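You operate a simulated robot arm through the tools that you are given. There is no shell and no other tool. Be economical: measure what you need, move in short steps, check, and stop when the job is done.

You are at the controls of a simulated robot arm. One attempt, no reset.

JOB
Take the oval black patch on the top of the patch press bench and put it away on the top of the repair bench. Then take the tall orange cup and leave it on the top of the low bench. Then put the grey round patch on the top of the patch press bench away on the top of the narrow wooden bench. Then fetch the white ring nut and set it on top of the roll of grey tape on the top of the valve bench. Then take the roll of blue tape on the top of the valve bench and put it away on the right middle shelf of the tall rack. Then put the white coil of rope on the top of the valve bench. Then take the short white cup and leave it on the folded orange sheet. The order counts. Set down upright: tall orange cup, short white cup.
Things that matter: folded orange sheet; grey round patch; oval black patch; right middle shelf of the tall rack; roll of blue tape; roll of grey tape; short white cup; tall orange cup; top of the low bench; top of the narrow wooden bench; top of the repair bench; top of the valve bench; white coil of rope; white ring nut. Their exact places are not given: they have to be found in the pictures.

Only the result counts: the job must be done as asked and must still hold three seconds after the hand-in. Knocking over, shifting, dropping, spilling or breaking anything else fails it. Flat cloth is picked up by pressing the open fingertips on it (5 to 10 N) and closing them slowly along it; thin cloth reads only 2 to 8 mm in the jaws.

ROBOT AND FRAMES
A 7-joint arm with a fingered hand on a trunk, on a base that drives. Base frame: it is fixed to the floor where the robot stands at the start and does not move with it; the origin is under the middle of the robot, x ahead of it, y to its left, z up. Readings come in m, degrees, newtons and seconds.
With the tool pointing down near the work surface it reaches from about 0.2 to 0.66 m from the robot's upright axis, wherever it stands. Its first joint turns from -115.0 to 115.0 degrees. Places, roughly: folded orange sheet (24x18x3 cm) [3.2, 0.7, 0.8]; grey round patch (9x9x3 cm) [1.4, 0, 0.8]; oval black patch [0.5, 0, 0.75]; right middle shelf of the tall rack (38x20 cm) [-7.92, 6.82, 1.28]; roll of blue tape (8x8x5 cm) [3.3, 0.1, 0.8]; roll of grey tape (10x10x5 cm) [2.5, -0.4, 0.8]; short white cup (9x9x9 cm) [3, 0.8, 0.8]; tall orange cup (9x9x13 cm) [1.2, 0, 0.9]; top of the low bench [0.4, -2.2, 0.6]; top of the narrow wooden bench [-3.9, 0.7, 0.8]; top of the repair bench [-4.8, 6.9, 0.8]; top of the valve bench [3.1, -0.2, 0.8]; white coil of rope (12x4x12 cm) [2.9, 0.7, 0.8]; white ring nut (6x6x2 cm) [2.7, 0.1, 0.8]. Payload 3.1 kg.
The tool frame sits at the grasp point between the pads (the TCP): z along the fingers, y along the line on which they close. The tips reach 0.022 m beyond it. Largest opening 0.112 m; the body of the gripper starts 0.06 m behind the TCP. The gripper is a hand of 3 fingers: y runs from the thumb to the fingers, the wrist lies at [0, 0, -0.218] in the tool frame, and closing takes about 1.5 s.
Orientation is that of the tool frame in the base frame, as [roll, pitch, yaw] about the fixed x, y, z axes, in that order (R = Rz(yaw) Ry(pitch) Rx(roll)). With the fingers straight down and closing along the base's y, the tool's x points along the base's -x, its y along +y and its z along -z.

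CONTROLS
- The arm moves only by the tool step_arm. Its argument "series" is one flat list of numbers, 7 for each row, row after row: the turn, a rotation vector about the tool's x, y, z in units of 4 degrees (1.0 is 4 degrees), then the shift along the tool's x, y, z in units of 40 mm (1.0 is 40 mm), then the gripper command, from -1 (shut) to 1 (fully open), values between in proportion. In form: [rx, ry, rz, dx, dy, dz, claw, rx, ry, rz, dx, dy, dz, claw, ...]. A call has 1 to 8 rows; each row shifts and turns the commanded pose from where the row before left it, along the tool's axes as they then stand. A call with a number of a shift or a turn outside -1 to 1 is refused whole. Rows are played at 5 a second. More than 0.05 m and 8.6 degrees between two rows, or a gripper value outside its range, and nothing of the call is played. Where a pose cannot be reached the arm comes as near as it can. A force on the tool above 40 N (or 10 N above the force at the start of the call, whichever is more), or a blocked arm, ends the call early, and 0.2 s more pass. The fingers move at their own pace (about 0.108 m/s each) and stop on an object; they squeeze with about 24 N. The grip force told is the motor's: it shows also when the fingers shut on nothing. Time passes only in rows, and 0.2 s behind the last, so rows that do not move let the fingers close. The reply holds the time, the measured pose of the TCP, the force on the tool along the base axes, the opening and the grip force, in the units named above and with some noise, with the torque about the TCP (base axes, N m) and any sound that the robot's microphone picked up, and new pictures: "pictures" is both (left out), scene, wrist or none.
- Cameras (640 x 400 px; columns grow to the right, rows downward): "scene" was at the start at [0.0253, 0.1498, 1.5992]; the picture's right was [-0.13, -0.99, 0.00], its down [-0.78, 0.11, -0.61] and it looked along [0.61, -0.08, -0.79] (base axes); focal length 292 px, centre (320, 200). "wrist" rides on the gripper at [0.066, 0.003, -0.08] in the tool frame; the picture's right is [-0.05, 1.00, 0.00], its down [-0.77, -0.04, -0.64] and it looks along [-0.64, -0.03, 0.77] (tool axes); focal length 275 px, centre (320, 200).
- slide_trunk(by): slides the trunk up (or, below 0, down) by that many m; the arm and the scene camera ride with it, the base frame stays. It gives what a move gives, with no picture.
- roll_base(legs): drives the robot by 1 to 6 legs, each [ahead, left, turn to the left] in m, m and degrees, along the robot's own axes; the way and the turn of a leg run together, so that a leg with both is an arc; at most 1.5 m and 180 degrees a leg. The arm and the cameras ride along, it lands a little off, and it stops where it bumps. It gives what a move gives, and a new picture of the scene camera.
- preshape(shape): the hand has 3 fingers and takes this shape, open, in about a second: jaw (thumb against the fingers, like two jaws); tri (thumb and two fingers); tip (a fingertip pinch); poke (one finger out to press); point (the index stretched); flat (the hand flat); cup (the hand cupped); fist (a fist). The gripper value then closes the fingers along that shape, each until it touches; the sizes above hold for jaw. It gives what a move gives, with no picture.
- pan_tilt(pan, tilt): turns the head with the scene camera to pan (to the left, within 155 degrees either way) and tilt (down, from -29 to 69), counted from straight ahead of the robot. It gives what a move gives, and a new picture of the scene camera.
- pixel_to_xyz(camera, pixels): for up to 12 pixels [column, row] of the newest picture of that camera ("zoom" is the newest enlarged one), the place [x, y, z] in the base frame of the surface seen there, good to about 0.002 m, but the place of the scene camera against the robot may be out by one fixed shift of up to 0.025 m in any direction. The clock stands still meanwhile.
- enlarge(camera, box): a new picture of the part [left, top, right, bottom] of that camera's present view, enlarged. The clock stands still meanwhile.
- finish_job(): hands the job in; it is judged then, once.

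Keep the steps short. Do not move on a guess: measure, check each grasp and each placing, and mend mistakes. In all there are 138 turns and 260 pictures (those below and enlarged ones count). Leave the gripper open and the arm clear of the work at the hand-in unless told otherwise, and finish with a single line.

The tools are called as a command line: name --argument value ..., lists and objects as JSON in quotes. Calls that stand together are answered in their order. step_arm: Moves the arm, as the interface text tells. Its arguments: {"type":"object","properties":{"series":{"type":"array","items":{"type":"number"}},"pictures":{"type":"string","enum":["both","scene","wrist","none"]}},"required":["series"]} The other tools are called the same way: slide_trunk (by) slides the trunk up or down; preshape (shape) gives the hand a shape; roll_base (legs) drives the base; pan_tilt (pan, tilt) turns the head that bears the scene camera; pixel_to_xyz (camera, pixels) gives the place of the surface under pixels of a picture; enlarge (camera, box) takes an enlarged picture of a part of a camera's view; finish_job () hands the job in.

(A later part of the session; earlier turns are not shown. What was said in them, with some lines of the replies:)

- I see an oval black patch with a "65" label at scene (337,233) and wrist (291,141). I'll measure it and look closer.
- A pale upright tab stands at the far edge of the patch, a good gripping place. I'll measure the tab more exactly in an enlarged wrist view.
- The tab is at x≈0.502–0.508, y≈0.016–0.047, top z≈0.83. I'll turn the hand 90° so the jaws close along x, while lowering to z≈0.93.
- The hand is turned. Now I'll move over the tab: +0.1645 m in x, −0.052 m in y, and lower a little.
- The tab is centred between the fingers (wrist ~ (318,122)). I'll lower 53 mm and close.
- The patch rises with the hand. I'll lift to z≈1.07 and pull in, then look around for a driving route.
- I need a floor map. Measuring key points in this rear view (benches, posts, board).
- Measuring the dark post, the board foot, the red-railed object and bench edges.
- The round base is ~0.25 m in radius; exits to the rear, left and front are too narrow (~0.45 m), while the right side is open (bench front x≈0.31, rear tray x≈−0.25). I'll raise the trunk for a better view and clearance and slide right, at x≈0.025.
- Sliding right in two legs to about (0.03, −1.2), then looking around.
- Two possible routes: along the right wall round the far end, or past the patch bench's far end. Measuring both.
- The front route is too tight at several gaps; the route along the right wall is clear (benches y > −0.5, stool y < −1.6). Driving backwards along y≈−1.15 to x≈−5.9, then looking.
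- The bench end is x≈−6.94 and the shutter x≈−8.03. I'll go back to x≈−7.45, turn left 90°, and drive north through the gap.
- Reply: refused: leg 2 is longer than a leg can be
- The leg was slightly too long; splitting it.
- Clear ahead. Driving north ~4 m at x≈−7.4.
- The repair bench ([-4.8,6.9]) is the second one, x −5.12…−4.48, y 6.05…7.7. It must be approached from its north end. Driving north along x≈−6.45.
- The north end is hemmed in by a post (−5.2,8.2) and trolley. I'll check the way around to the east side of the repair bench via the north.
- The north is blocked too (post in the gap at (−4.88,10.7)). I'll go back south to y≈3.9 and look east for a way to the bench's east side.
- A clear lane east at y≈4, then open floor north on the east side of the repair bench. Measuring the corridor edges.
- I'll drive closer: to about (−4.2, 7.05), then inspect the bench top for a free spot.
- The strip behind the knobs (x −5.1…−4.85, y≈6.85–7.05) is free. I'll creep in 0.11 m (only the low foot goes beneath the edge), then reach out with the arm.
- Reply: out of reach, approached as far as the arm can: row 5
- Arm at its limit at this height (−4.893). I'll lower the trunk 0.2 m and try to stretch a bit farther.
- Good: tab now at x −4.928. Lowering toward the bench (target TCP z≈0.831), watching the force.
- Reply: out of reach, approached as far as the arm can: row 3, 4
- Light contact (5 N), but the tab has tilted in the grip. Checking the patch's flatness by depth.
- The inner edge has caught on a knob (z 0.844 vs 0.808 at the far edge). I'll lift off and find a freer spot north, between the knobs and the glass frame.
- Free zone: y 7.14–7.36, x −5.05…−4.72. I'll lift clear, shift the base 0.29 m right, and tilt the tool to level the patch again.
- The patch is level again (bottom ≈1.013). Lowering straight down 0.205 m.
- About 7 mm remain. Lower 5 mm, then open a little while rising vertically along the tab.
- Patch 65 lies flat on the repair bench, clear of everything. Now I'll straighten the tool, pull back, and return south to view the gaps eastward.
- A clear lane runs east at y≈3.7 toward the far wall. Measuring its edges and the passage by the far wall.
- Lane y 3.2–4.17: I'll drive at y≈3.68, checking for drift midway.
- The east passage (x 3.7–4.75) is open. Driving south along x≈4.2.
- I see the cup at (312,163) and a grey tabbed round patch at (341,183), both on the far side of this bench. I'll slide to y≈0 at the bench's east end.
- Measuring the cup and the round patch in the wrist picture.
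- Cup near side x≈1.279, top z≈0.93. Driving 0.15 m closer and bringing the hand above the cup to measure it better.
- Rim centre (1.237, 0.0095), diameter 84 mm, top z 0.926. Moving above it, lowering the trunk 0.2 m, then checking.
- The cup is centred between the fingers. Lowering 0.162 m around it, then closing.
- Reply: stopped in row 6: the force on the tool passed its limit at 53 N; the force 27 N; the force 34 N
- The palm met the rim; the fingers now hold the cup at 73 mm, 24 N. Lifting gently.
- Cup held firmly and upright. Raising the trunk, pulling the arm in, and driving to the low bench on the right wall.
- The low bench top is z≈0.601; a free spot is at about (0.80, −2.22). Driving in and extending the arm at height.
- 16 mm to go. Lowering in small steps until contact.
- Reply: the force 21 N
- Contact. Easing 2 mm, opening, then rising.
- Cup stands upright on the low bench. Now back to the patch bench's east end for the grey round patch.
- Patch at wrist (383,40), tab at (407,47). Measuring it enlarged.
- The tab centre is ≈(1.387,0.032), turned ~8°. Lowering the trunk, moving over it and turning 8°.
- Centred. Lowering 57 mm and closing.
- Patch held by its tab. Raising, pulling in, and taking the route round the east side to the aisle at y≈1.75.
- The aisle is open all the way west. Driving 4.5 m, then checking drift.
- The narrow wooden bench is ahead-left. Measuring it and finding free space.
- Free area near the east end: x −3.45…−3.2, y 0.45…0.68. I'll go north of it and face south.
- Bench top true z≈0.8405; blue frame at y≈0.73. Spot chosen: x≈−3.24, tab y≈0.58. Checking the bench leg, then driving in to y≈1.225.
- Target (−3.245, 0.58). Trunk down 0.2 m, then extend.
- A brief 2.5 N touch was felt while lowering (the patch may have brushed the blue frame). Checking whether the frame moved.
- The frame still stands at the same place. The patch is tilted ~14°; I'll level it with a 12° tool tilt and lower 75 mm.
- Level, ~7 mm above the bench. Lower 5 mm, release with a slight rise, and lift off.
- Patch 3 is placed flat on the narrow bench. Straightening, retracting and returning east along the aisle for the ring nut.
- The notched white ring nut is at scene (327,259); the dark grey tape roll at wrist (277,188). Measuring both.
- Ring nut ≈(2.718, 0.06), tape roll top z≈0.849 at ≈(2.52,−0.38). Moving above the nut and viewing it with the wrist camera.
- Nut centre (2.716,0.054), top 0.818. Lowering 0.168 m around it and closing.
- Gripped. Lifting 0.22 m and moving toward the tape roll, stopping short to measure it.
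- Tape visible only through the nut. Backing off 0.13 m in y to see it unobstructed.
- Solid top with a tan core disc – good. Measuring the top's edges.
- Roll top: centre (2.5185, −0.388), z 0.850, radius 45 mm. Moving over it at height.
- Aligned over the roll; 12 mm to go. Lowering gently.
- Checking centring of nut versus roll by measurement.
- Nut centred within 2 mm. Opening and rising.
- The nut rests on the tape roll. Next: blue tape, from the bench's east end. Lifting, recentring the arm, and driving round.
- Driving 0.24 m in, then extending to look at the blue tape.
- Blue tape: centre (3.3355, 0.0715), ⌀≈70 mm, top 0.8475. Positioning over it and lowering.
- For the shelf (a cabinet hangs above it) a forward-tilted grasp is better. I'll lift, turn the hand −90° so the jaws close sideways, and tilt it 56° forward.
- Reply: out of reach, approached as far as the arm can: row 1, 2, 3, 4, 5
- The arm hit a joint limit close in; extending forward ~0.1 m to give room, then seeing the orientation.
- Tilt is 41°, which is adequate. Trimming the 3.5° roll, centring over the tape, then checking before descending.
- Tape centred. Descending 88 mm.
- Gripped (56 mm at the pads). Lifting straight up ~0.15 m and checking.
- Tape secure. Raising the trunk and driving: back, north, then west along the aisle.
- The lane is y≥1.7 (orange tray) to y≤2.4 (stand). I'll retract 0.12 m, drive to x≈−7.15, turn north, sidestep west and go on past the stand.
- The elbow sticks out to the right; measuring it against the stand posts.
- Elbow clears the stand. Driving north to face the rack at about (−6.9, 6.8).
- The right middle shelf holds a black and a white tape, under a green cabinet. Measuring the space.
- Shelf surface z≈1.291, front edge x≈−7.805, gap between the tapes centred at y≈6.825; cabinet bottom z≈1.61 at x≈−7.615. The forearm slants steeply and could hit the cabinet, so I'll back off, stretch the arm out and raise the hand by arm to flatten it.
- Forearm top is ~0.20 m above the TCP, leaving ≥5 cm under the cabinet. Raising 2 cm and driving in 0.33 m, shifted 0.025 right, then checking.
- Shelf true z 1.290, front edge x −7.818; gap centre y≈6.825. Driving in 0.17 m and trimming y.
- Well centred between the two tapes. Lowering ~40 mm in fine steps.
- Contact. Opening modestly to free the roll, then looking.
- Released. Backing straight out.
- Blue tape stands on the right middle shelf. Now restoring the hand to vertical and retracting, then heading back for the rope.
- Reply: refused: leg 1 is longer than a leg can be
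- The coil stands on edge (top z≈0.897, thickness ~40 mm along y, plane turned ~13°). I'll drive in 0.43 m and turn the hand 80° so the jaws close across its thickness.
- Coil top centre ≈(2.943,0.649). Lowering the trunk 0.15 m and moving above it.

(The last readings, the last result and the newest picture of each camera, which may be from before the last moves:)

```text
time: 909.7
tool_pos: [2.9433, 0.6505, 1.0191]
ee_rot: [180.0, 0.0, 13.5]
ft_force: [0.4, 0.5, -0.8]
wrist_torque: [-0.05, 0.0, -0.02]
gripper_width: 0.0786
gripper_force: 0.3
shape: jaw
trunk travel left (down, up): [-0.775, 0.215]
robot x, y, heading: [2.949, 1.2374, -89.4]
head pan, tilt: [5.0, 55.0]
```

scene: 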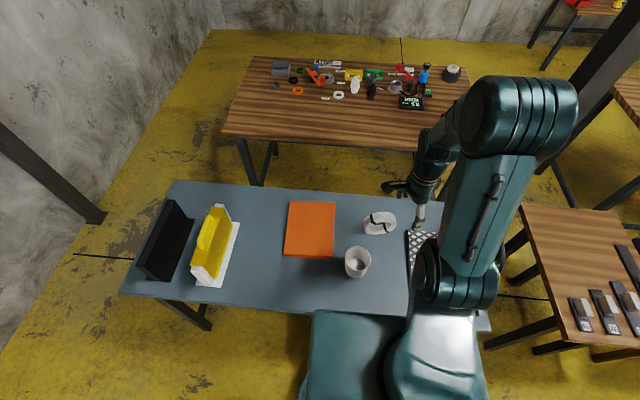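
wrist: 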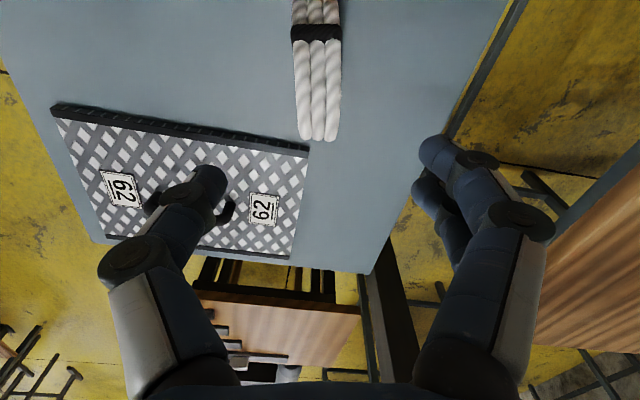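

Aligned (coil at cols 293–341). Lowering 0.142 m, then closing.

step_arm --series '[0, 0, 0, 0, 0, 0.8, 0.4, 0, 0, 0, 0, 0, 0.8, 0.4, 0, 0, 0, 0, 0, 0.8, 0.4, 0, 0, 0, 0, 0, 0.8, 0.4, 0, 0, 0, 0, 0, 0.35, 0.4, 0, 0, 0, 0, 0, 0, 0.4]' --pictures "wrist"

step_arm --series '[0, 0, 0, 0, 0, 0, 0.1, 0, 0, 0, 0, 0, 0, -0.1, 0, 0, 0, 0, 0, 0, -0.3, 0, 0, 0, 0, 0, 0, -0.6, 0, 0, 0, 0, 0, 0, -1, 0, 0, 0, 0, 0, 0, -1, 0, 0, 0, 0, 0, 0, -1]' --pictures "wrist"

```text
time: 911.1
tool_pos: [2.9441, 0.6507, 0.8759]
ee_rot: [179.9, 0.0, 13.6]
ft_force: [-0.1, -0.2, 1.0]
wrist_torque: [0.0, 0.02, 0.0]
gripper_width: 0.0788
gripper_force: 0.0
shape: jaw
trunk travel left (down, up): [-0.775, 0.215]
robot x, y, heading: [2.9489, 1.235, -89.1]
head pan, tilt: [5.0, 55.0]
```

wrist: 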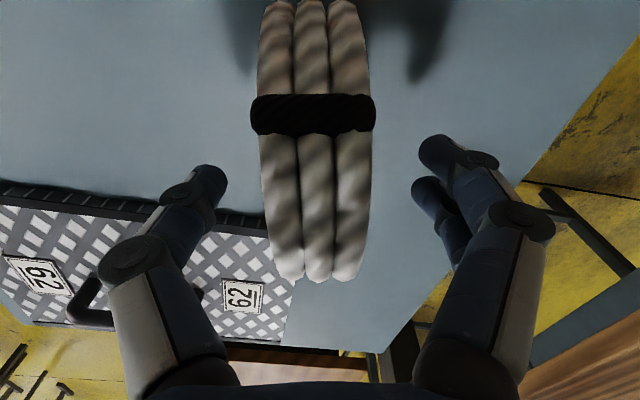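

```text
time: 912.7
tool_pos: [2.9424, 0.6496, 0.8746]
ee_rot: [180.0, 0.1, 13.5]
ft_force: [0.4, -0.3, -2.3]
wrist_torque: [-0.03, 0.0, -0.02]
gripper_width: 0.0121
gripper_force: 23.9
shape: jaw
trunk travel left (down, up): [-0.775, 0.215]
robot x, y, heading: [2.9487, 1.2328, -89.1]
head pan, tilt: [5.0, 55.0]
```

wrist: 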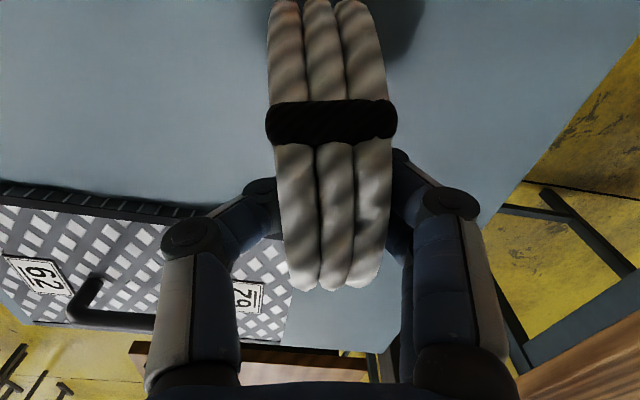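

Gripped. Lifting 0.16 m and checking.

step_arm --series '[0, 0, 0, 0, 0, -0.1, -1, 0, 0, 0, 0, 0, -0.3, -1, 0, 0, 0, 0, 0, -0.7, -1, 0, 0, 0, 0, 0, -0.9, -1, 0, 0, 0, 0, 0, -0.9, -1, 0, 0, 0, 0, 0, -0.9, -1, 0, 0, 0, 0, 0, 0, -1]' --pictures "both"

```text
time: 914.3
tool_pos: [2.9418, 0.6478, 1.0271]
ee_rot: [179.9, 0.0, 13.5]
ft_force: [0.0, 1.3, -2.9]
wrist_torque: [0.02, 0.0, -0.02]
gripper_width: 0.0123
gripper_force: 24.2
shape: jaw
trunk travel left (down, up): [-0.775, 0.215]
robot x, y, heading: [2.9476, 1.2329, -89.1]
head pan, tilt: [5.0, 55.0]
```

scene: 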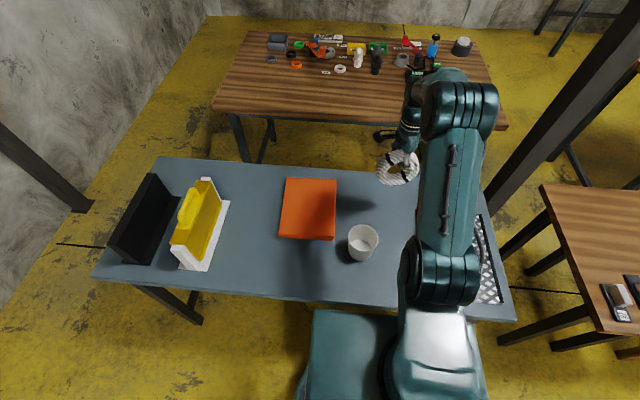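
wrist: 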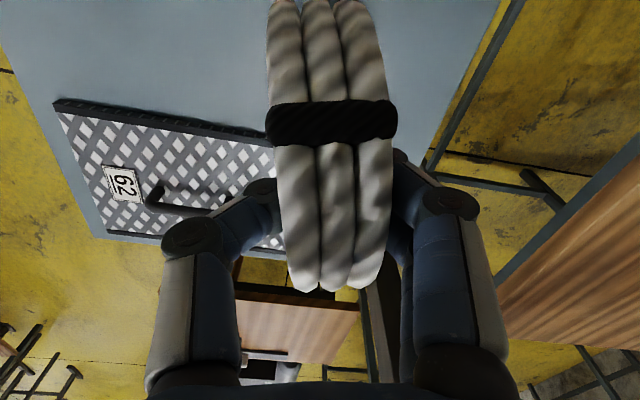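

Coil held securely (bottom is 95 mm below the TCP). Raising, retracting and driving to the valve bench's east end.

slide_trunk --by 0.21

step_arm --series '[0, 0, 0, 0, -0.8, 0, -1, 0, 0, 0, 0, -0.8, 0, -1, 0, 0, 0, 0, -0.8, 0, -1, 0, 0, 0, 0, -0.8, 0, -1, 0, 0, 0, 0, -0.6, 0, -1]' --pictures "none"

roll_base --legs '[[-0.5, 0, -0.9], [0, 0, -90], [-1.25, 0, 0], [0, 0.85, 0], [0, 0.83, 0]]'

```text
time: 916.5
tool_pos: [2.9427, 0.6474, 1.2363]
ee_rot: [179.9, 0.0, 13.7]
ft_force: [0.7, 0.6, -2.3]
wrist_torque: [-0.01, -0.02, -0.02]
gripper_width: 0.0124
gripper_force: 24.2
shape: jaw
trunk travel left (down, up): [-0.985, 0.005]
robot x, y, heading: [2.9489, 1.2322, -89.0]
head pan, tilt: [5.0, 55.0]
```

```text
time: 917.7
tool_pos: [2.9052, 0.7964, 1.2396]
ee_rot: [179.9, 0.0, 13.6]
ft_force: [0.9, -1.1, -2.2]
wrist_torque: [-0.01, -0.03, -0.02]
gripper_width: 0.0121
gripper_force: 24.0
shape: jaw
trunk travel left (down, up): [-0.985, 0.005]
robot x, y, heading: [2.9497, 1.2331, -89.1]
head pan, tilt: [5.0, 55.0]
```

```text
time: 938.4
tool_pos: [3.7321, 0.1025, 1.2391]
ee_rot: [179.9, 0.0, -77.4]
ft_force: [0.8, 0.6, -2.0]
wrist_torque: [-0.01, 0.0, 0.03]
gripper_width: 0.0119
gripper_force: 24.1
shape: jaw
trunk travel left (down, up): [-0.985, 0.005]
robot x, y, heading: [4.172, 0.0538, 179.8]
head pan, tilt: [5.0, 55.0]
```

scene: 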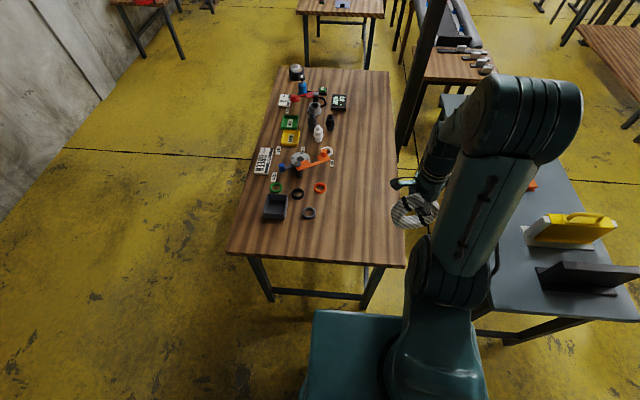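

roll_base --legs '[[0.2, 0.09, 0]]'

slide_trunk --by -0.2

step_arm --series '[0, 0, 0, 0, 0, 0.8, -1, 0, 0, 0, 0, 0, 0.8, -1, 0, 0, 0, 0, 0, 0.8, -1, 0, 0, 0, 0, 0, 0.8, -1, 0, 0, 0, 0, 0, 0, -1]' --pictures "both"

```text
time: 940.1
tool_pos: [3.5335, 0.0107, 1.2408]
ee_rot: [180.0, 0.0, -77.3]
ft_force: [0.6, 0.7, -1.4]
wrist_torque: [0.02, -0.01, 0.0]
gripper_width: 0.0121
gripper_force: 24.0
shape: jaw
trunk travel left (down, up): [-0.985, 0.005]
robot x, y, heading: [3.9688, -0.0368, -179.9]
head pan, tilt: [5.0, 55.0]
```

scene: 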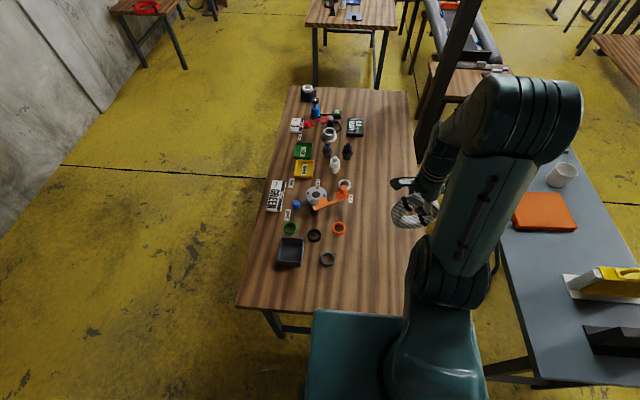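

```text
time: 942.3
tool_pos: [3.5333, 0.01, 1.038]
ee_rot: [179.9, 0.0, -77.4]
ft_force: [0.3, 0.3, -2.4]
wrist_torque: [0.05, -0.01, 0.0]
gripper_width: 0.0121
gripper_force: 23.8
shape: jaw
trunk travel left (down, up): [-0.785, 0.205]
robot x, y, heading: [3.9717, -0.0379, -179.9]
head pan, tilt: [5.0, 55.0]
```

```text
time: 943.5
tool_pos: [3.5338, 0.0095, 0.9102]
ee_rot: [179.8, 0.0, -77.2]
ft_force: [0.0, -0.2, -2.6]
wrist_torque: [-0.05, -0.02, -0.01]
gripper_width: 0.0118
gripper_force: 23.5
shape: jaw
trunk travel left (down, up): [-0.785, 0.205]
robot x, y, heading: [3.972, -0.0371, -180.0]
head pan, tilt: [5.0, 55.0]
```

scene: 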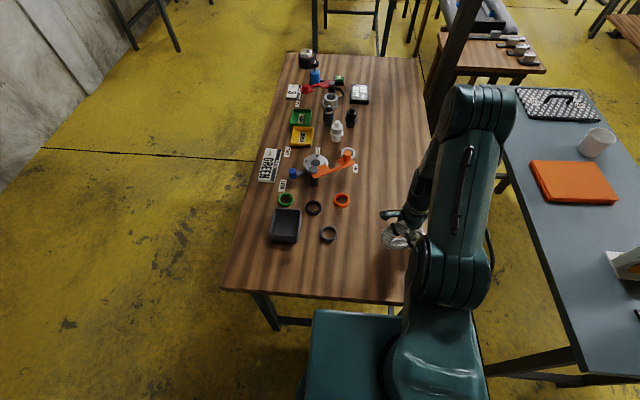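
wrist: 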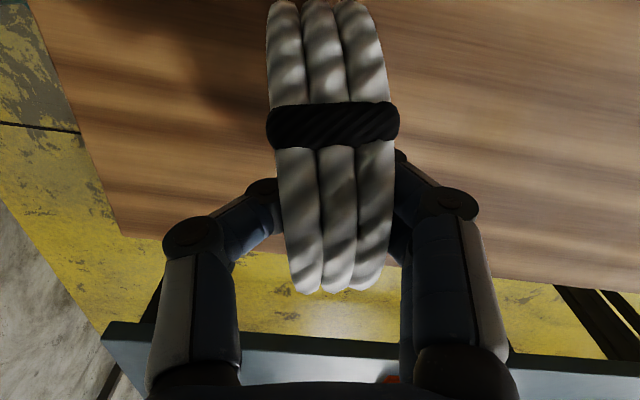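

About 15 mm above the table. Lowering in fine steps.

step_arm --series '[0, 0, 0, 0, 0, 0.25, -1, 0, 0, 0, 0, 0, 0.08, -1, 0, 0, 0, 0, 0, 0.04, -1, 0, 0, 0, 0, 0, 0.03, -1, 0, 0, 0, 0, 0, 0, -1]' --pictures "none"

```text
time: 944.7
tool_pos: [3.5314, 0.01, 0.8954]
ee_rot: [179.9, 0.0, -77.3]
ft_force: [0.5, 0.3, -3.2]
wrist_torque: [0.03, 0.02, 0.0]
gripper_width: 0.012
gripper_force: 24.4
shape: jaw
trunk travel left (down, up): [-0.785, 0.205]
robot x, y, heading: [3.9722, -0.0394, -180.1]
head pan, tilt: [5.0, 55.0]
```

step_arm --series '[0, 0, 0, 0, 0, 0.03, -1, 0, 0, 0, 0, 0, 0.03, -1, 0, 0, 0, 0, 0, 0, -1]' --pictures "wrist"

```text
time: 945.5
tool_pos: [3.532, 0.0114, 0.8918]
ee_rot: [180.0, 0.0, -77.3]
ft_force: [0.2, 0.4, -2.2]
wrist_torque: [0.02, 0.0, -0.01]
gripper_width: 0.0117
gripper_force: 23.1
shape: jaw
trunk travel left (down, up): [-0.785, 0.205]
robot x, y, heading: [3.9725, -0.038, -180.1]
head pan, tilt: [5.0, 55.0]
```

wrist: 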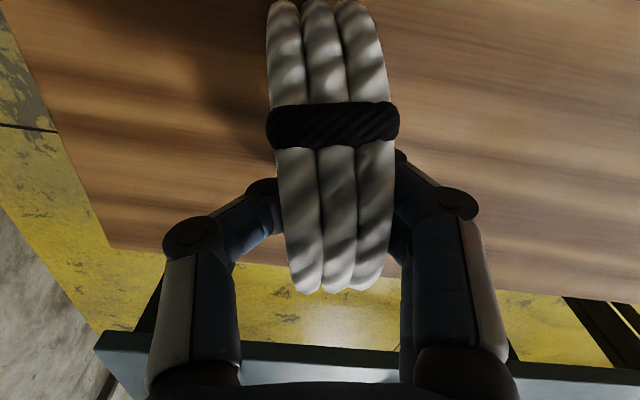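

No contact yet; continuing in 1–1.5 mm steps.

step_arm --series '[0, 0, 0, 0, 0, 0.03, -1, 0, 0, 0, 0, 0, 0.03, -1, 0, 0, 0, 0, 0, 0.03, -1, 0, 0, 0, 0, 0, 0.03, -1, 0, 0, 0, 0, 0, 0, -1]' --pictures "none"

```text
time: 946.7
tool_pos: [3.5338, 0.0099, 0.8881]
ee_rot: [179.9, 0.0, -77.2]
ft_force: [1.7, -1.5, 8.1]
wrist_torque: [0.0, 0.07, 0.02]
gripper_width: 0.0125
gripper_force: 24.2
shape: jaw
trunk travel left (down, up): [-0.785, 0.205]
robot x, y, heading: [3.9717, -0.0402, -180.1]
head pan, tilt: [5.0, 55.0]
5 turns are left
```

Contact (8 N). With few turns left I'll batch: release the coil, rise, raise the trunk, and drive round to the north side of the blue bench facing the cup.

step_arm --series '[0, 0, 0, 0, 0, -0.03, -1, 0, 0, 0, 0, 0, 0, -0.6, 0, 0, 0, 0, 0, 0, -0.2, 0, 0, 0, 0, 0, 0, 0.2, 0, 0, 0, 0, 0, 0, 0.5, 0, 0, 0, 0, 0, 0, 0.7, 0, 0, 0, 0, 0, 0, 0.7]' --pictures "none"

step_arm --series '[0, 0, 0, 0, 0, -0.4, 0.7, 0, 0, 0, 0, 0, -0.8, 0.7, 0, 0, 0, 0, 0, -0.9, 0.7, 0, 0, 0, 0, 0, -0.9, 0.7, 0, 0, 0, 0, 0, -0.9, 1, 0, 0, 0, 0, 0, -0.9, 1]' --pictures "wrist"

slide_trunk --by 0.18

roll_base --legs '[[-0.22, 0, 0], [0, -0.9, 0], [0, -0.87, 0], [1.09, 0, 0], [0, 0, 90], [0.47, 0, 0]]'

pan_tilt --pan 10 --tilt 60

step_arm --series '[0, 0, 0, 0, 0, 0, 1]' --pictures "wrist"

pixel_to_xyz --camera "wrist" --pixels '[[320, 20], [320, 60], [320, 100], [280, 60], [360, 60], [400, 60], [440, 60], [240, 60], [400, 120], [440, 120], [360, 120], [280, 120]]'

```text
time: 948.3
tool_pos: [3.5321, 0.0098, 0.8894]
ee_rot: [179.9, -0.1, -77.4]
ft_force: [-0.7, -0.4, -0.2]
wrist_torque: [0.01, 0.0, -0.01]
gripper_width: 0.095
gripper_force: 0.1
shape: jaw
trunk travel left (down, up): [-0.785, 0.205]
robot x, y, heading: [3.9721, -0.0367, -180.1]
head pan, tilt: [5.0, 55.0]
```

```text
time: 949.7
tool_pos: [3.5343, 0.0114, 1.0823]
ee_rot: [179.9, 0.0, -77.3]
ft_force: [0.2, 0.6, 0.0]
wrist_torque: [-0.02, -0.02, -0.03]
gripper_width: 0.1119
gripper_force: 0.0
shape: jaw
trunk travel left (down, up): [-0.785, 0.205]
robot x, y, heading: [3.9713, -0.0369, -180.1]
head pan, tilt: [5.0, 55.0]
```

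wrist: 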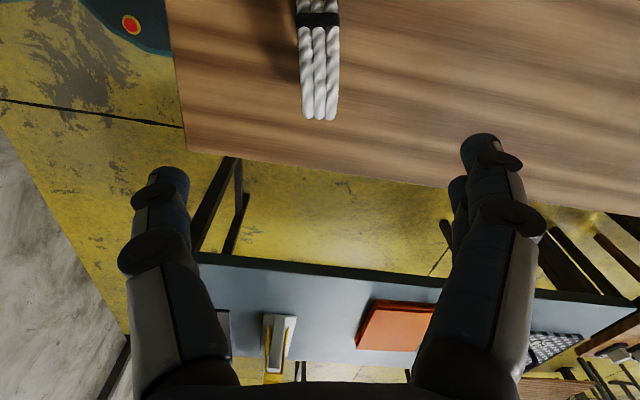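

```text
time: 951.7
tool_pos: [3.5332, 0.0111, 1.2605]
ee_rot: [179.9, 0.0, -77.3]
ft_force: [-0.2, 0.5, -0.1]
wrist_torque: [0.01, 0.0, -0.02]
gripper_width: 0.1117
gripper_force: 0.1
shape: jaw
trunk travel left (down, up): [-0.965, 0.025]
robot x, y, heading: [3.9693, -0.0364, -179.9]
head pan, tilt: [5.0, 55.0]
```

```text
time: 973.4
tool_pos: [3.0866, 0.8121, 1.2612]
ee_rot: [179.9, 0.1, 14.6]
ft_force: [0.1, -0.2, -0.6]
wrist_torque: [0.0, -0.04, 0.03]
gripper_width: 0.1119
gripper_force: 0.1
shape: jaw
trunk travel left (down, up): [-0.965, 0.025]
robot x, y, heading: [3.1233, 1.252, -88.0]
head pan, tilt: [5.0, 55.0]
```

scene: 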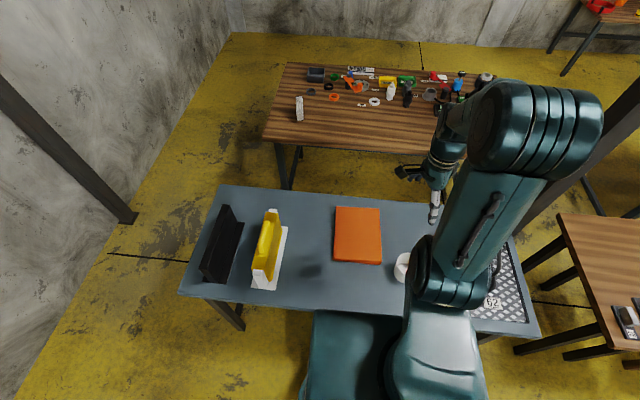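

```text
time: 974.0
tool_pos: [3.0876, 0.8118, 1.2611]
ee_rot: [179.9, 0.0, 14.5]
ft_force: [0.8, 0.1, -0.9]
wrist_torque: [0.03, 0.03, 0.01]
gripper_width: 0.1121
gripper_force: 0.0
shape: jaw
trunk travel left (down, up): [-0.965, 0.025]
robot x, y, heading: [3.1227, 1.2557, -88.4]
head pan, tilt: [10.0, 60.0]
```

scene: 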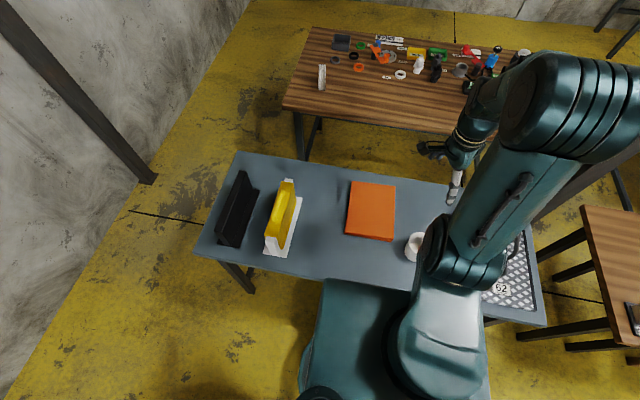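

```text
time: 974.4
tool_pos: [3.0872, 0.8117, 1.2602]
ee_rot: [179.9, 0.0, 14.5]
ft_force: [1.0, 1.1, -0.2]
wrist_torque: [0.01, -0.02, 0.0]
gripper_width: 0.1121
gripper_force: 0.1
shape: jaw
trunk travel left (down, up): [-0.965, 0.025]
robot x, y, heading: [3.1248, 1.2498, -88.2]
head pan, tilt: [10.0, 60.0]
```

wrist: 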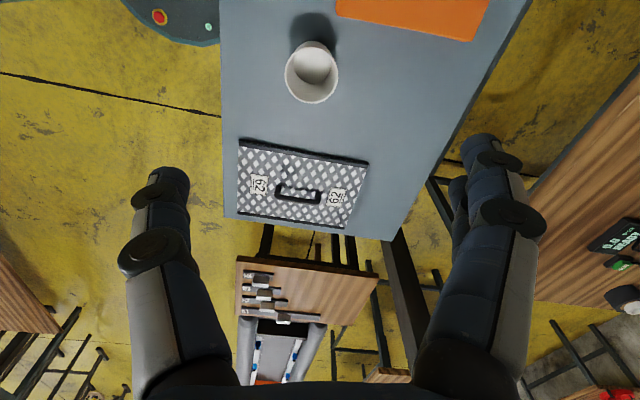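

```text
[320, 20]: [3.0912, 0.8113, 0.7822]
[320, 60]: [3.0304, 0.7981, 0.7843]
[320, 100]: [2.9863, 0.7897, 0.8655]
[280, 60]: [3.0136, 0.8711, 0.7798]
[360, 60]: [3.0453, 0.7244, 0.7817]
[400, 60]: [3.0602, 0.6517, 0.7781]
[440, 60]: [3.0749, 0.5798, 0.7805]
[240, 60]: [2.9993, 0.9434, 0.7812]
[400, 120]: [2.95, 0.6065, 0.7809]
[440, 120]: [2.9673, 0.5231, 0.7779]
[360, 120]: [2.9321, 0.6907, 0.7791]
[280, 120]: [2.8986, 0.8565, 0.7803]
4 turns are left
```

Coil stands on the valve bench. Cup centre ≈(3.024, 0.813) from several views (agreeing within ~3 mm across the jaw axis). Batching: move above, lower, close, lift, look.

step_arm --series '[0, 0, 0, -0.76, -0.215, 0, 1, 0, 0, 0, -0.76, -0.215, 0, 1, 0, 0, 0, 0, 0, 0, 1]' --pictures "none"

slide_trunk --by -0.2

step_arm --series '[0, 0, 0, 0, 0, 0.9, 1, 0, 0, 0, 0, 0, 0.9, 1, 0, 0, 0, 0, 0, 0.9, 1, 0, 0, 0, 0, 0, 0.9, 1, 0, 0, 0, 0, 0, 0.9, 1, 0, 0, 0, 0, 0, 0.9, 1, 0, 0, 0, 0, 0, 0, 1]' --pictures "wrist"

step_arm --series '[0, 0, 0, 0, 0, 0, 0.7, 0, 0, 0, 0, 0, 0, 0.5, 0, 0, 0, 0, 0, 0, 0.3, 0, 0, 0, 0, 0, 0, 0, 0, 0, 0, 0, 0, 0, -0.5, 0, 0, 0, 0, 0, 0, -1, 0, 0, 0, 0, 0, 0, -1, 0, 0, 0, 0, 0, 0, -1]' --pictures "none"

step_arm --series '[0, 0, 0, 0, 0, -0.1, -1, 0, 0, 0, 0, 0, -0.3, -1, 0, 0, 0, 0, 0, -0.7, -1, 0, 0, 0, 0, 0, -0.9, -1, 0, 0, 0, 0, 0, -0.9, -1, 0, 0, 0, 0, 0, 0, -1]' --pictures "both"

pixel_to_xyz --camera "scene" --pixels '[[350, 184], [394, 188], [392, 238], [347, 232], [370, 210], [360, 200], [380, 220], [370, 240]]'

```text
time: 975.2
tool_pos: [3.0235, 0.8143, 1.2616]
ee_rot: [179.9, 0.2, 14.5]
ft_force: [0.0, -0.1, 0.2]
wrist_torque: [0.04, 0.02, 0.01]
gripper_width: 0.1119
gripper_force: 0.1
shape: jaw
trunk travel left (down, up): [-0.965, 0.025]
robot x, y, heading: [3.1234, 1.2521, -88.1]
head pan, tilt: [10.0, 60.0]
```

```text
time: 977.4
tool_pos: [3.0244, 0.8128, 1.0611]
ee_rot: [179.9, 0.1, 14.5]
ft_force: [0.2, 0.4, -0.7]
wrist_torque: [0.01, 0.03, -0.01]
gripper_width: 0.112
gripper_force: 0.1
shape: jaw
trunk travel left (down, up): [-0.765, 0.225]
robot x, y, heading: [3.1225, 1.2524, -88.0]
head pan, tilt: [10.0, 60.0]
```

```text
time: 979.0
tool_pos: [3.0247, 0.8141, 0.843]
ee_rot: [179.9, 0.1, 14.5]
ft_force: [0.8, 0.2, 0.6]
wrist_torque: [-0.01, 0.0, -0.03]
gripper_width: 0.112
gripper_force: 0.1
shape: jaw
trunk travel left (down, up): [-0.765, 0.225]
robot x, y, heading: [3.1245, 1.2487, -88.2]
head pan, tilt: [10.0, 60.0]
```

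wrist: 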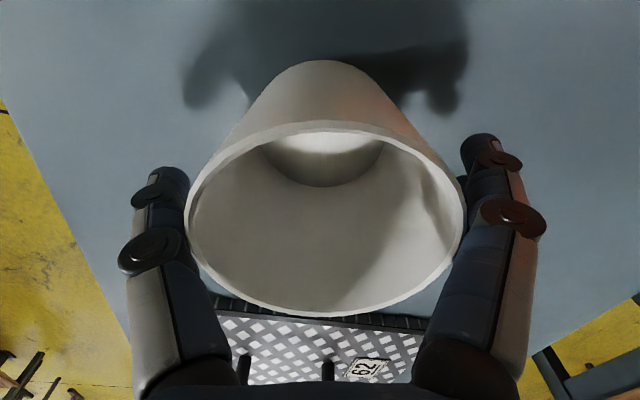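

```text
time: 980.8
tool_pos: [3.024, 0.8126, 0.8435]
ee_rot: [179.8, 0.0, 14.5]
ft_force: [-0.4, 0.1, 0.7]
wrist_torque: [-0.02, 0.02, -0.02]
gripper_width: 0.0751
gripper_force: 24.0
shape: jaw
trunk travel left (down, up): [-0.765, 0.225]
robot x, y, heading: [3.1236, 1.2529, -88.2]
head pan, tilt: [10.0, 60.0]
```

```text
time: 982.2
tool_pos: [3.0224, 0.814, 0.9617]
ee_rot: [-180.0, 0.0, 14.5]
ft_force: [-0.3, -0.3, 0.6]
wrist_torque: [-0.02, 0.03, -0.01]
gripper_width: 0.0752
gripper_force: 24.1
shape: jaw
trunk travel left (down, up): [-0.765, 0.225]
robot x, y, heading: [3.1226, 1.2505, -88.2]
head pan, tilt: [10.0, 60.0]
```

scene: 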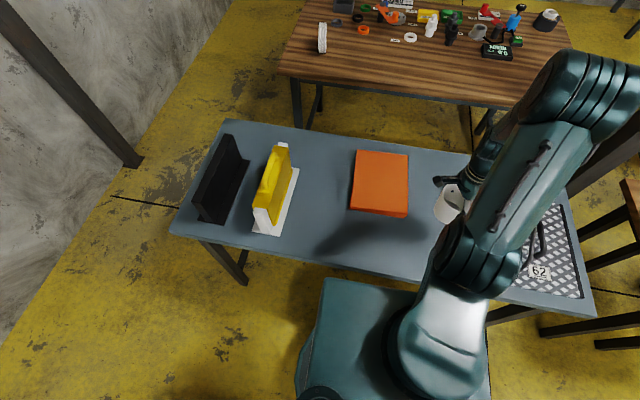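
wrist: 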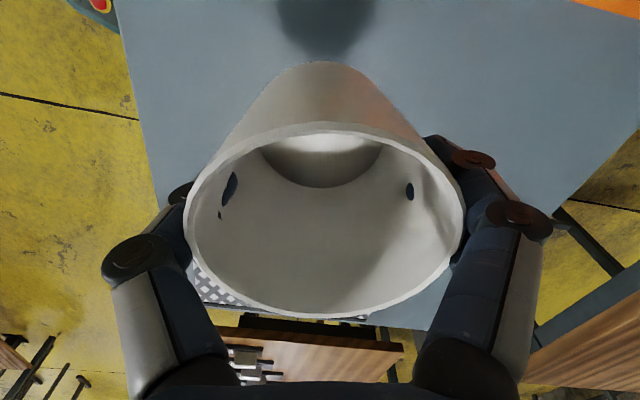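

```text
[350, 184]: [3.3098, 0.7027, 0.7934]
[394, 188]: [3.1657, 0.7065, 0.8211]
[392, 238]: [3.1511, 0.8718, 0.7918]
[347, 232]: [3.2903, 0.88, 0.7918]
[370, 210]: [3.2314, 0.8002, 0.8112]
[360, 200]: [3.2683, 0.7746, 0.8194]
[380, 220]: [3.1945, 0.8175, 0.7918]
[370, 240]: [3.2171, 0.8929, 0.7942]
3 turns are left
```

Cup held; its bottom is 63.5 mm below the TCP. Sheet top z≈0.8086, centre ≈(3.21,0.68). Moving over it, lowering to gentle contact, releasing, rising and checking.

step_arm --series '[0, 0, 0, 0.74, 0.883, 0, -1, 0, 0, 0, 0.74, 0.883, 0, -1, 0, 0, 0, 0.74, 0.883, 0, -1, 0, 0, 0, 0.74, 0.883, 0, -1, 0, 0, 0, 0.74, 0.883, 0, -1, 0, 0, 0, 0, 0, 0, -1]' --pictures "none"

step_arm --series '[0, 0, 0, 0, 0, 0.8, -1, 0, 0, 0, 0, 0, 0.8, -1, 0, 0, 0, 0, 0, 0.4, -1, 0, 0, 0, 0, 0, 0.15, -1, 0, 0, 0, 0, 0, 0.05, -1, 0, 0, 0, 0, 0, 0.03, -1, 0, 0, 0, 0, 0, 0.02, -1, 0, 0, 0, 0, 0, 0, -1]' --pictures "wrist"

step_arm --series '[0, 0, 0, 0, 0, 0, -1, 0, 0, 0, 0, 0, 0, 0.1, 0, 0, 0, 0, 0, 0, 0.4, 0, 0, 0, 0, 0, 0, 0.7, 0, 0, 0, 0, 0, 0, 1, 0, 0, 0, 0, 0, 0, 1, 0, 0, 0, 0, 0, 0, 1]' --pictures "wrist"

step_arm --series '[0, 0, 0, 0, 0, -0.3, 1, 0, 0, 0, 0, 0, -0.6, 1, 0, 0, 0, 0, 0, -0.9, 1, 0, 0, 0, 0, 0, -0.9, 1, 0, 0, 0, 0, 0, -0.9, 1, 0, 0, 0, 0, 0, -0.9, 1, 0, 0, 0, 0, 0, -0.9, 1]' --pictures "both"

```text
time: 983.6
tool_pos: [3.2111, 0.6814, 0.9621]
ee_rot: [179.9, 0.0, 14.5]
ft_force: [-0.4, 0.4, 0.0]
wrist_torque: [-0.02, -0.01, 0.0]
gripper_width: 0.0752
gripper_force: 24.4
shape: jaw
trunk travel left (down, up): [-0.765, 0.225]
robot x, y, heading: [3.125, 1.2488, -88.1]
head pan, tilt: [10.0, 60.0]
```

```text
time: 985.4
tool_pos: [3.2112, 0.6795, 0.8723]
ee_rot: [-180.0, -0.1, 14.4]
ft_force: [0.7, -0.2, -0.1]
wrist_torque: [-0.01, -0.04, -0.02]
gripper_width: 0.0753
gripper_force: 24.5
shape: jaw
trunk travel left (down, up): [-0.765, 0.225]
robot x, y, heading: [3.1231, 1.2505, -88.0]
head pan, tilt: [10.0, 60.0]
```

wrist: 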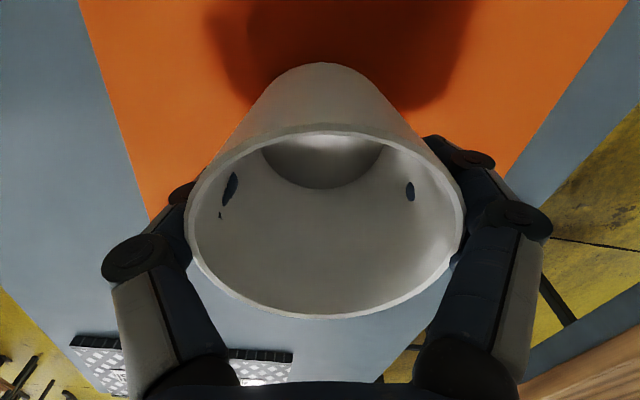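

```text
time: 987.0
tool_pos: [3.2108, 0.6795, 0.872]
ee_rot: [179.9, 0.1, 14.5]
ft_force: [0.0, -0.7, -0.8]
wrist_torque: [0.0, -0.01, 0.0]
gripper_width: 0.112
gripper_force: 0.1
shape: jaw
trunk travel left (down, up): [-0.765, 0.225]
robot x, y, heading: [3.1233, 1.2504, -88.2]
head pan, tilt: [10.0, 60.0]
```

wrist: 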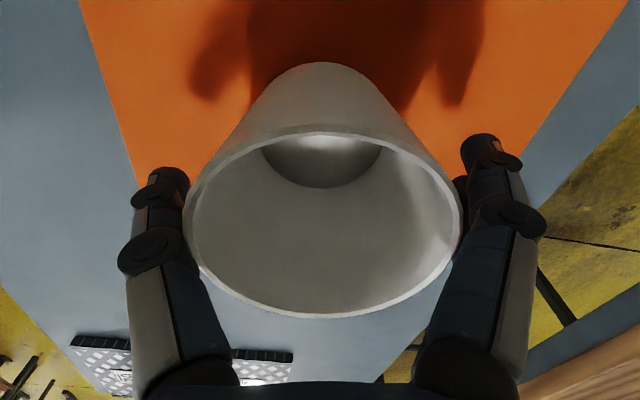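

```text
time: 988.6
tool_pos: [3.212, 0.681, 1.0849]
ee_rot: [179.9, 0.0, 14.5]
ft_force: [1.1, 0.8, -0.1]
wrist_torque: [-0.02, -0.01, 0.02]
gripper_width: 0.1118
gripper_force: 0.0
shape: jaw
trunk travel left (down, up): [-0.765, 0.225]
robot x, y, heading: [3.1262, 1.2511, -88.0]
head pan, tilt: [10.0, 60.0]
2 turns are left
```

scene: 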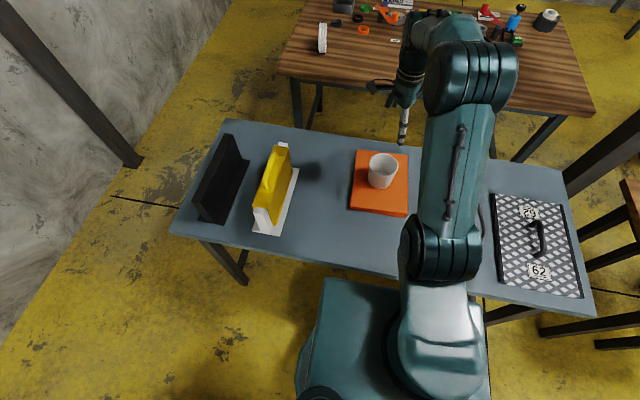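
wrist: 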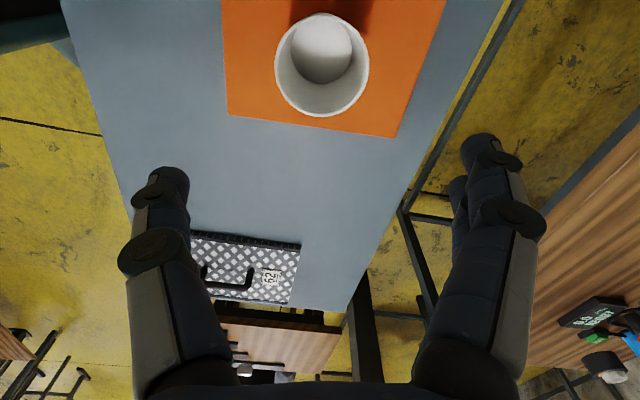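

The cup stands upright on the folded sheet, and the coil and the nut on its tape are still in place. I'll back the robot clear and hand in.

roll_base --legs '[[-0.4, 0, 0]]'

finish_job

```text
time: 991.0
tool_pos: [3.2009, 1.072, 1.0857]
ee_rot: [180.0, 0.0, 15.0]
ft_force: [0.2, -0.8, -0.5]
wrist_torque: [-0.04, 0.03, -0.01]
gripper_width: 0.1122
gripper_force: 0.0
shape: jaw
trunk travel left (down, up): [-0.765, 0.225]
robot x, y, heading: [3.1086, 1.6398, -87.6]
head pan, tilt: [10.0, 60.0]
```

scene: 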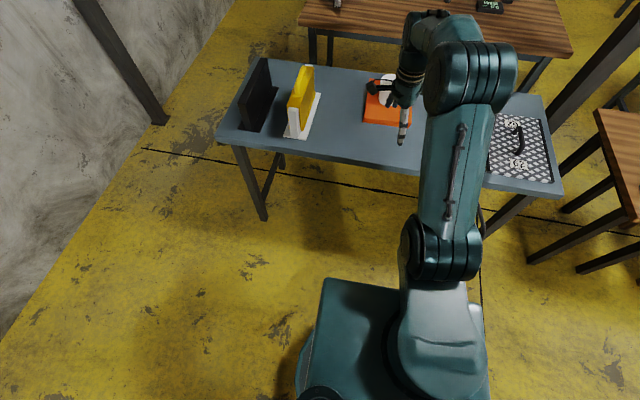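

```text
The job is handed in.
```

All seven items were placed in the order asked and the job is handed in; twice a patch lightly touched something else — the black one leaned on a knob on the repair bench (about 6 N), and the grey one gave a 2.5 N touch, probably on the blue frame on the narrow bench — and neither looked moved.
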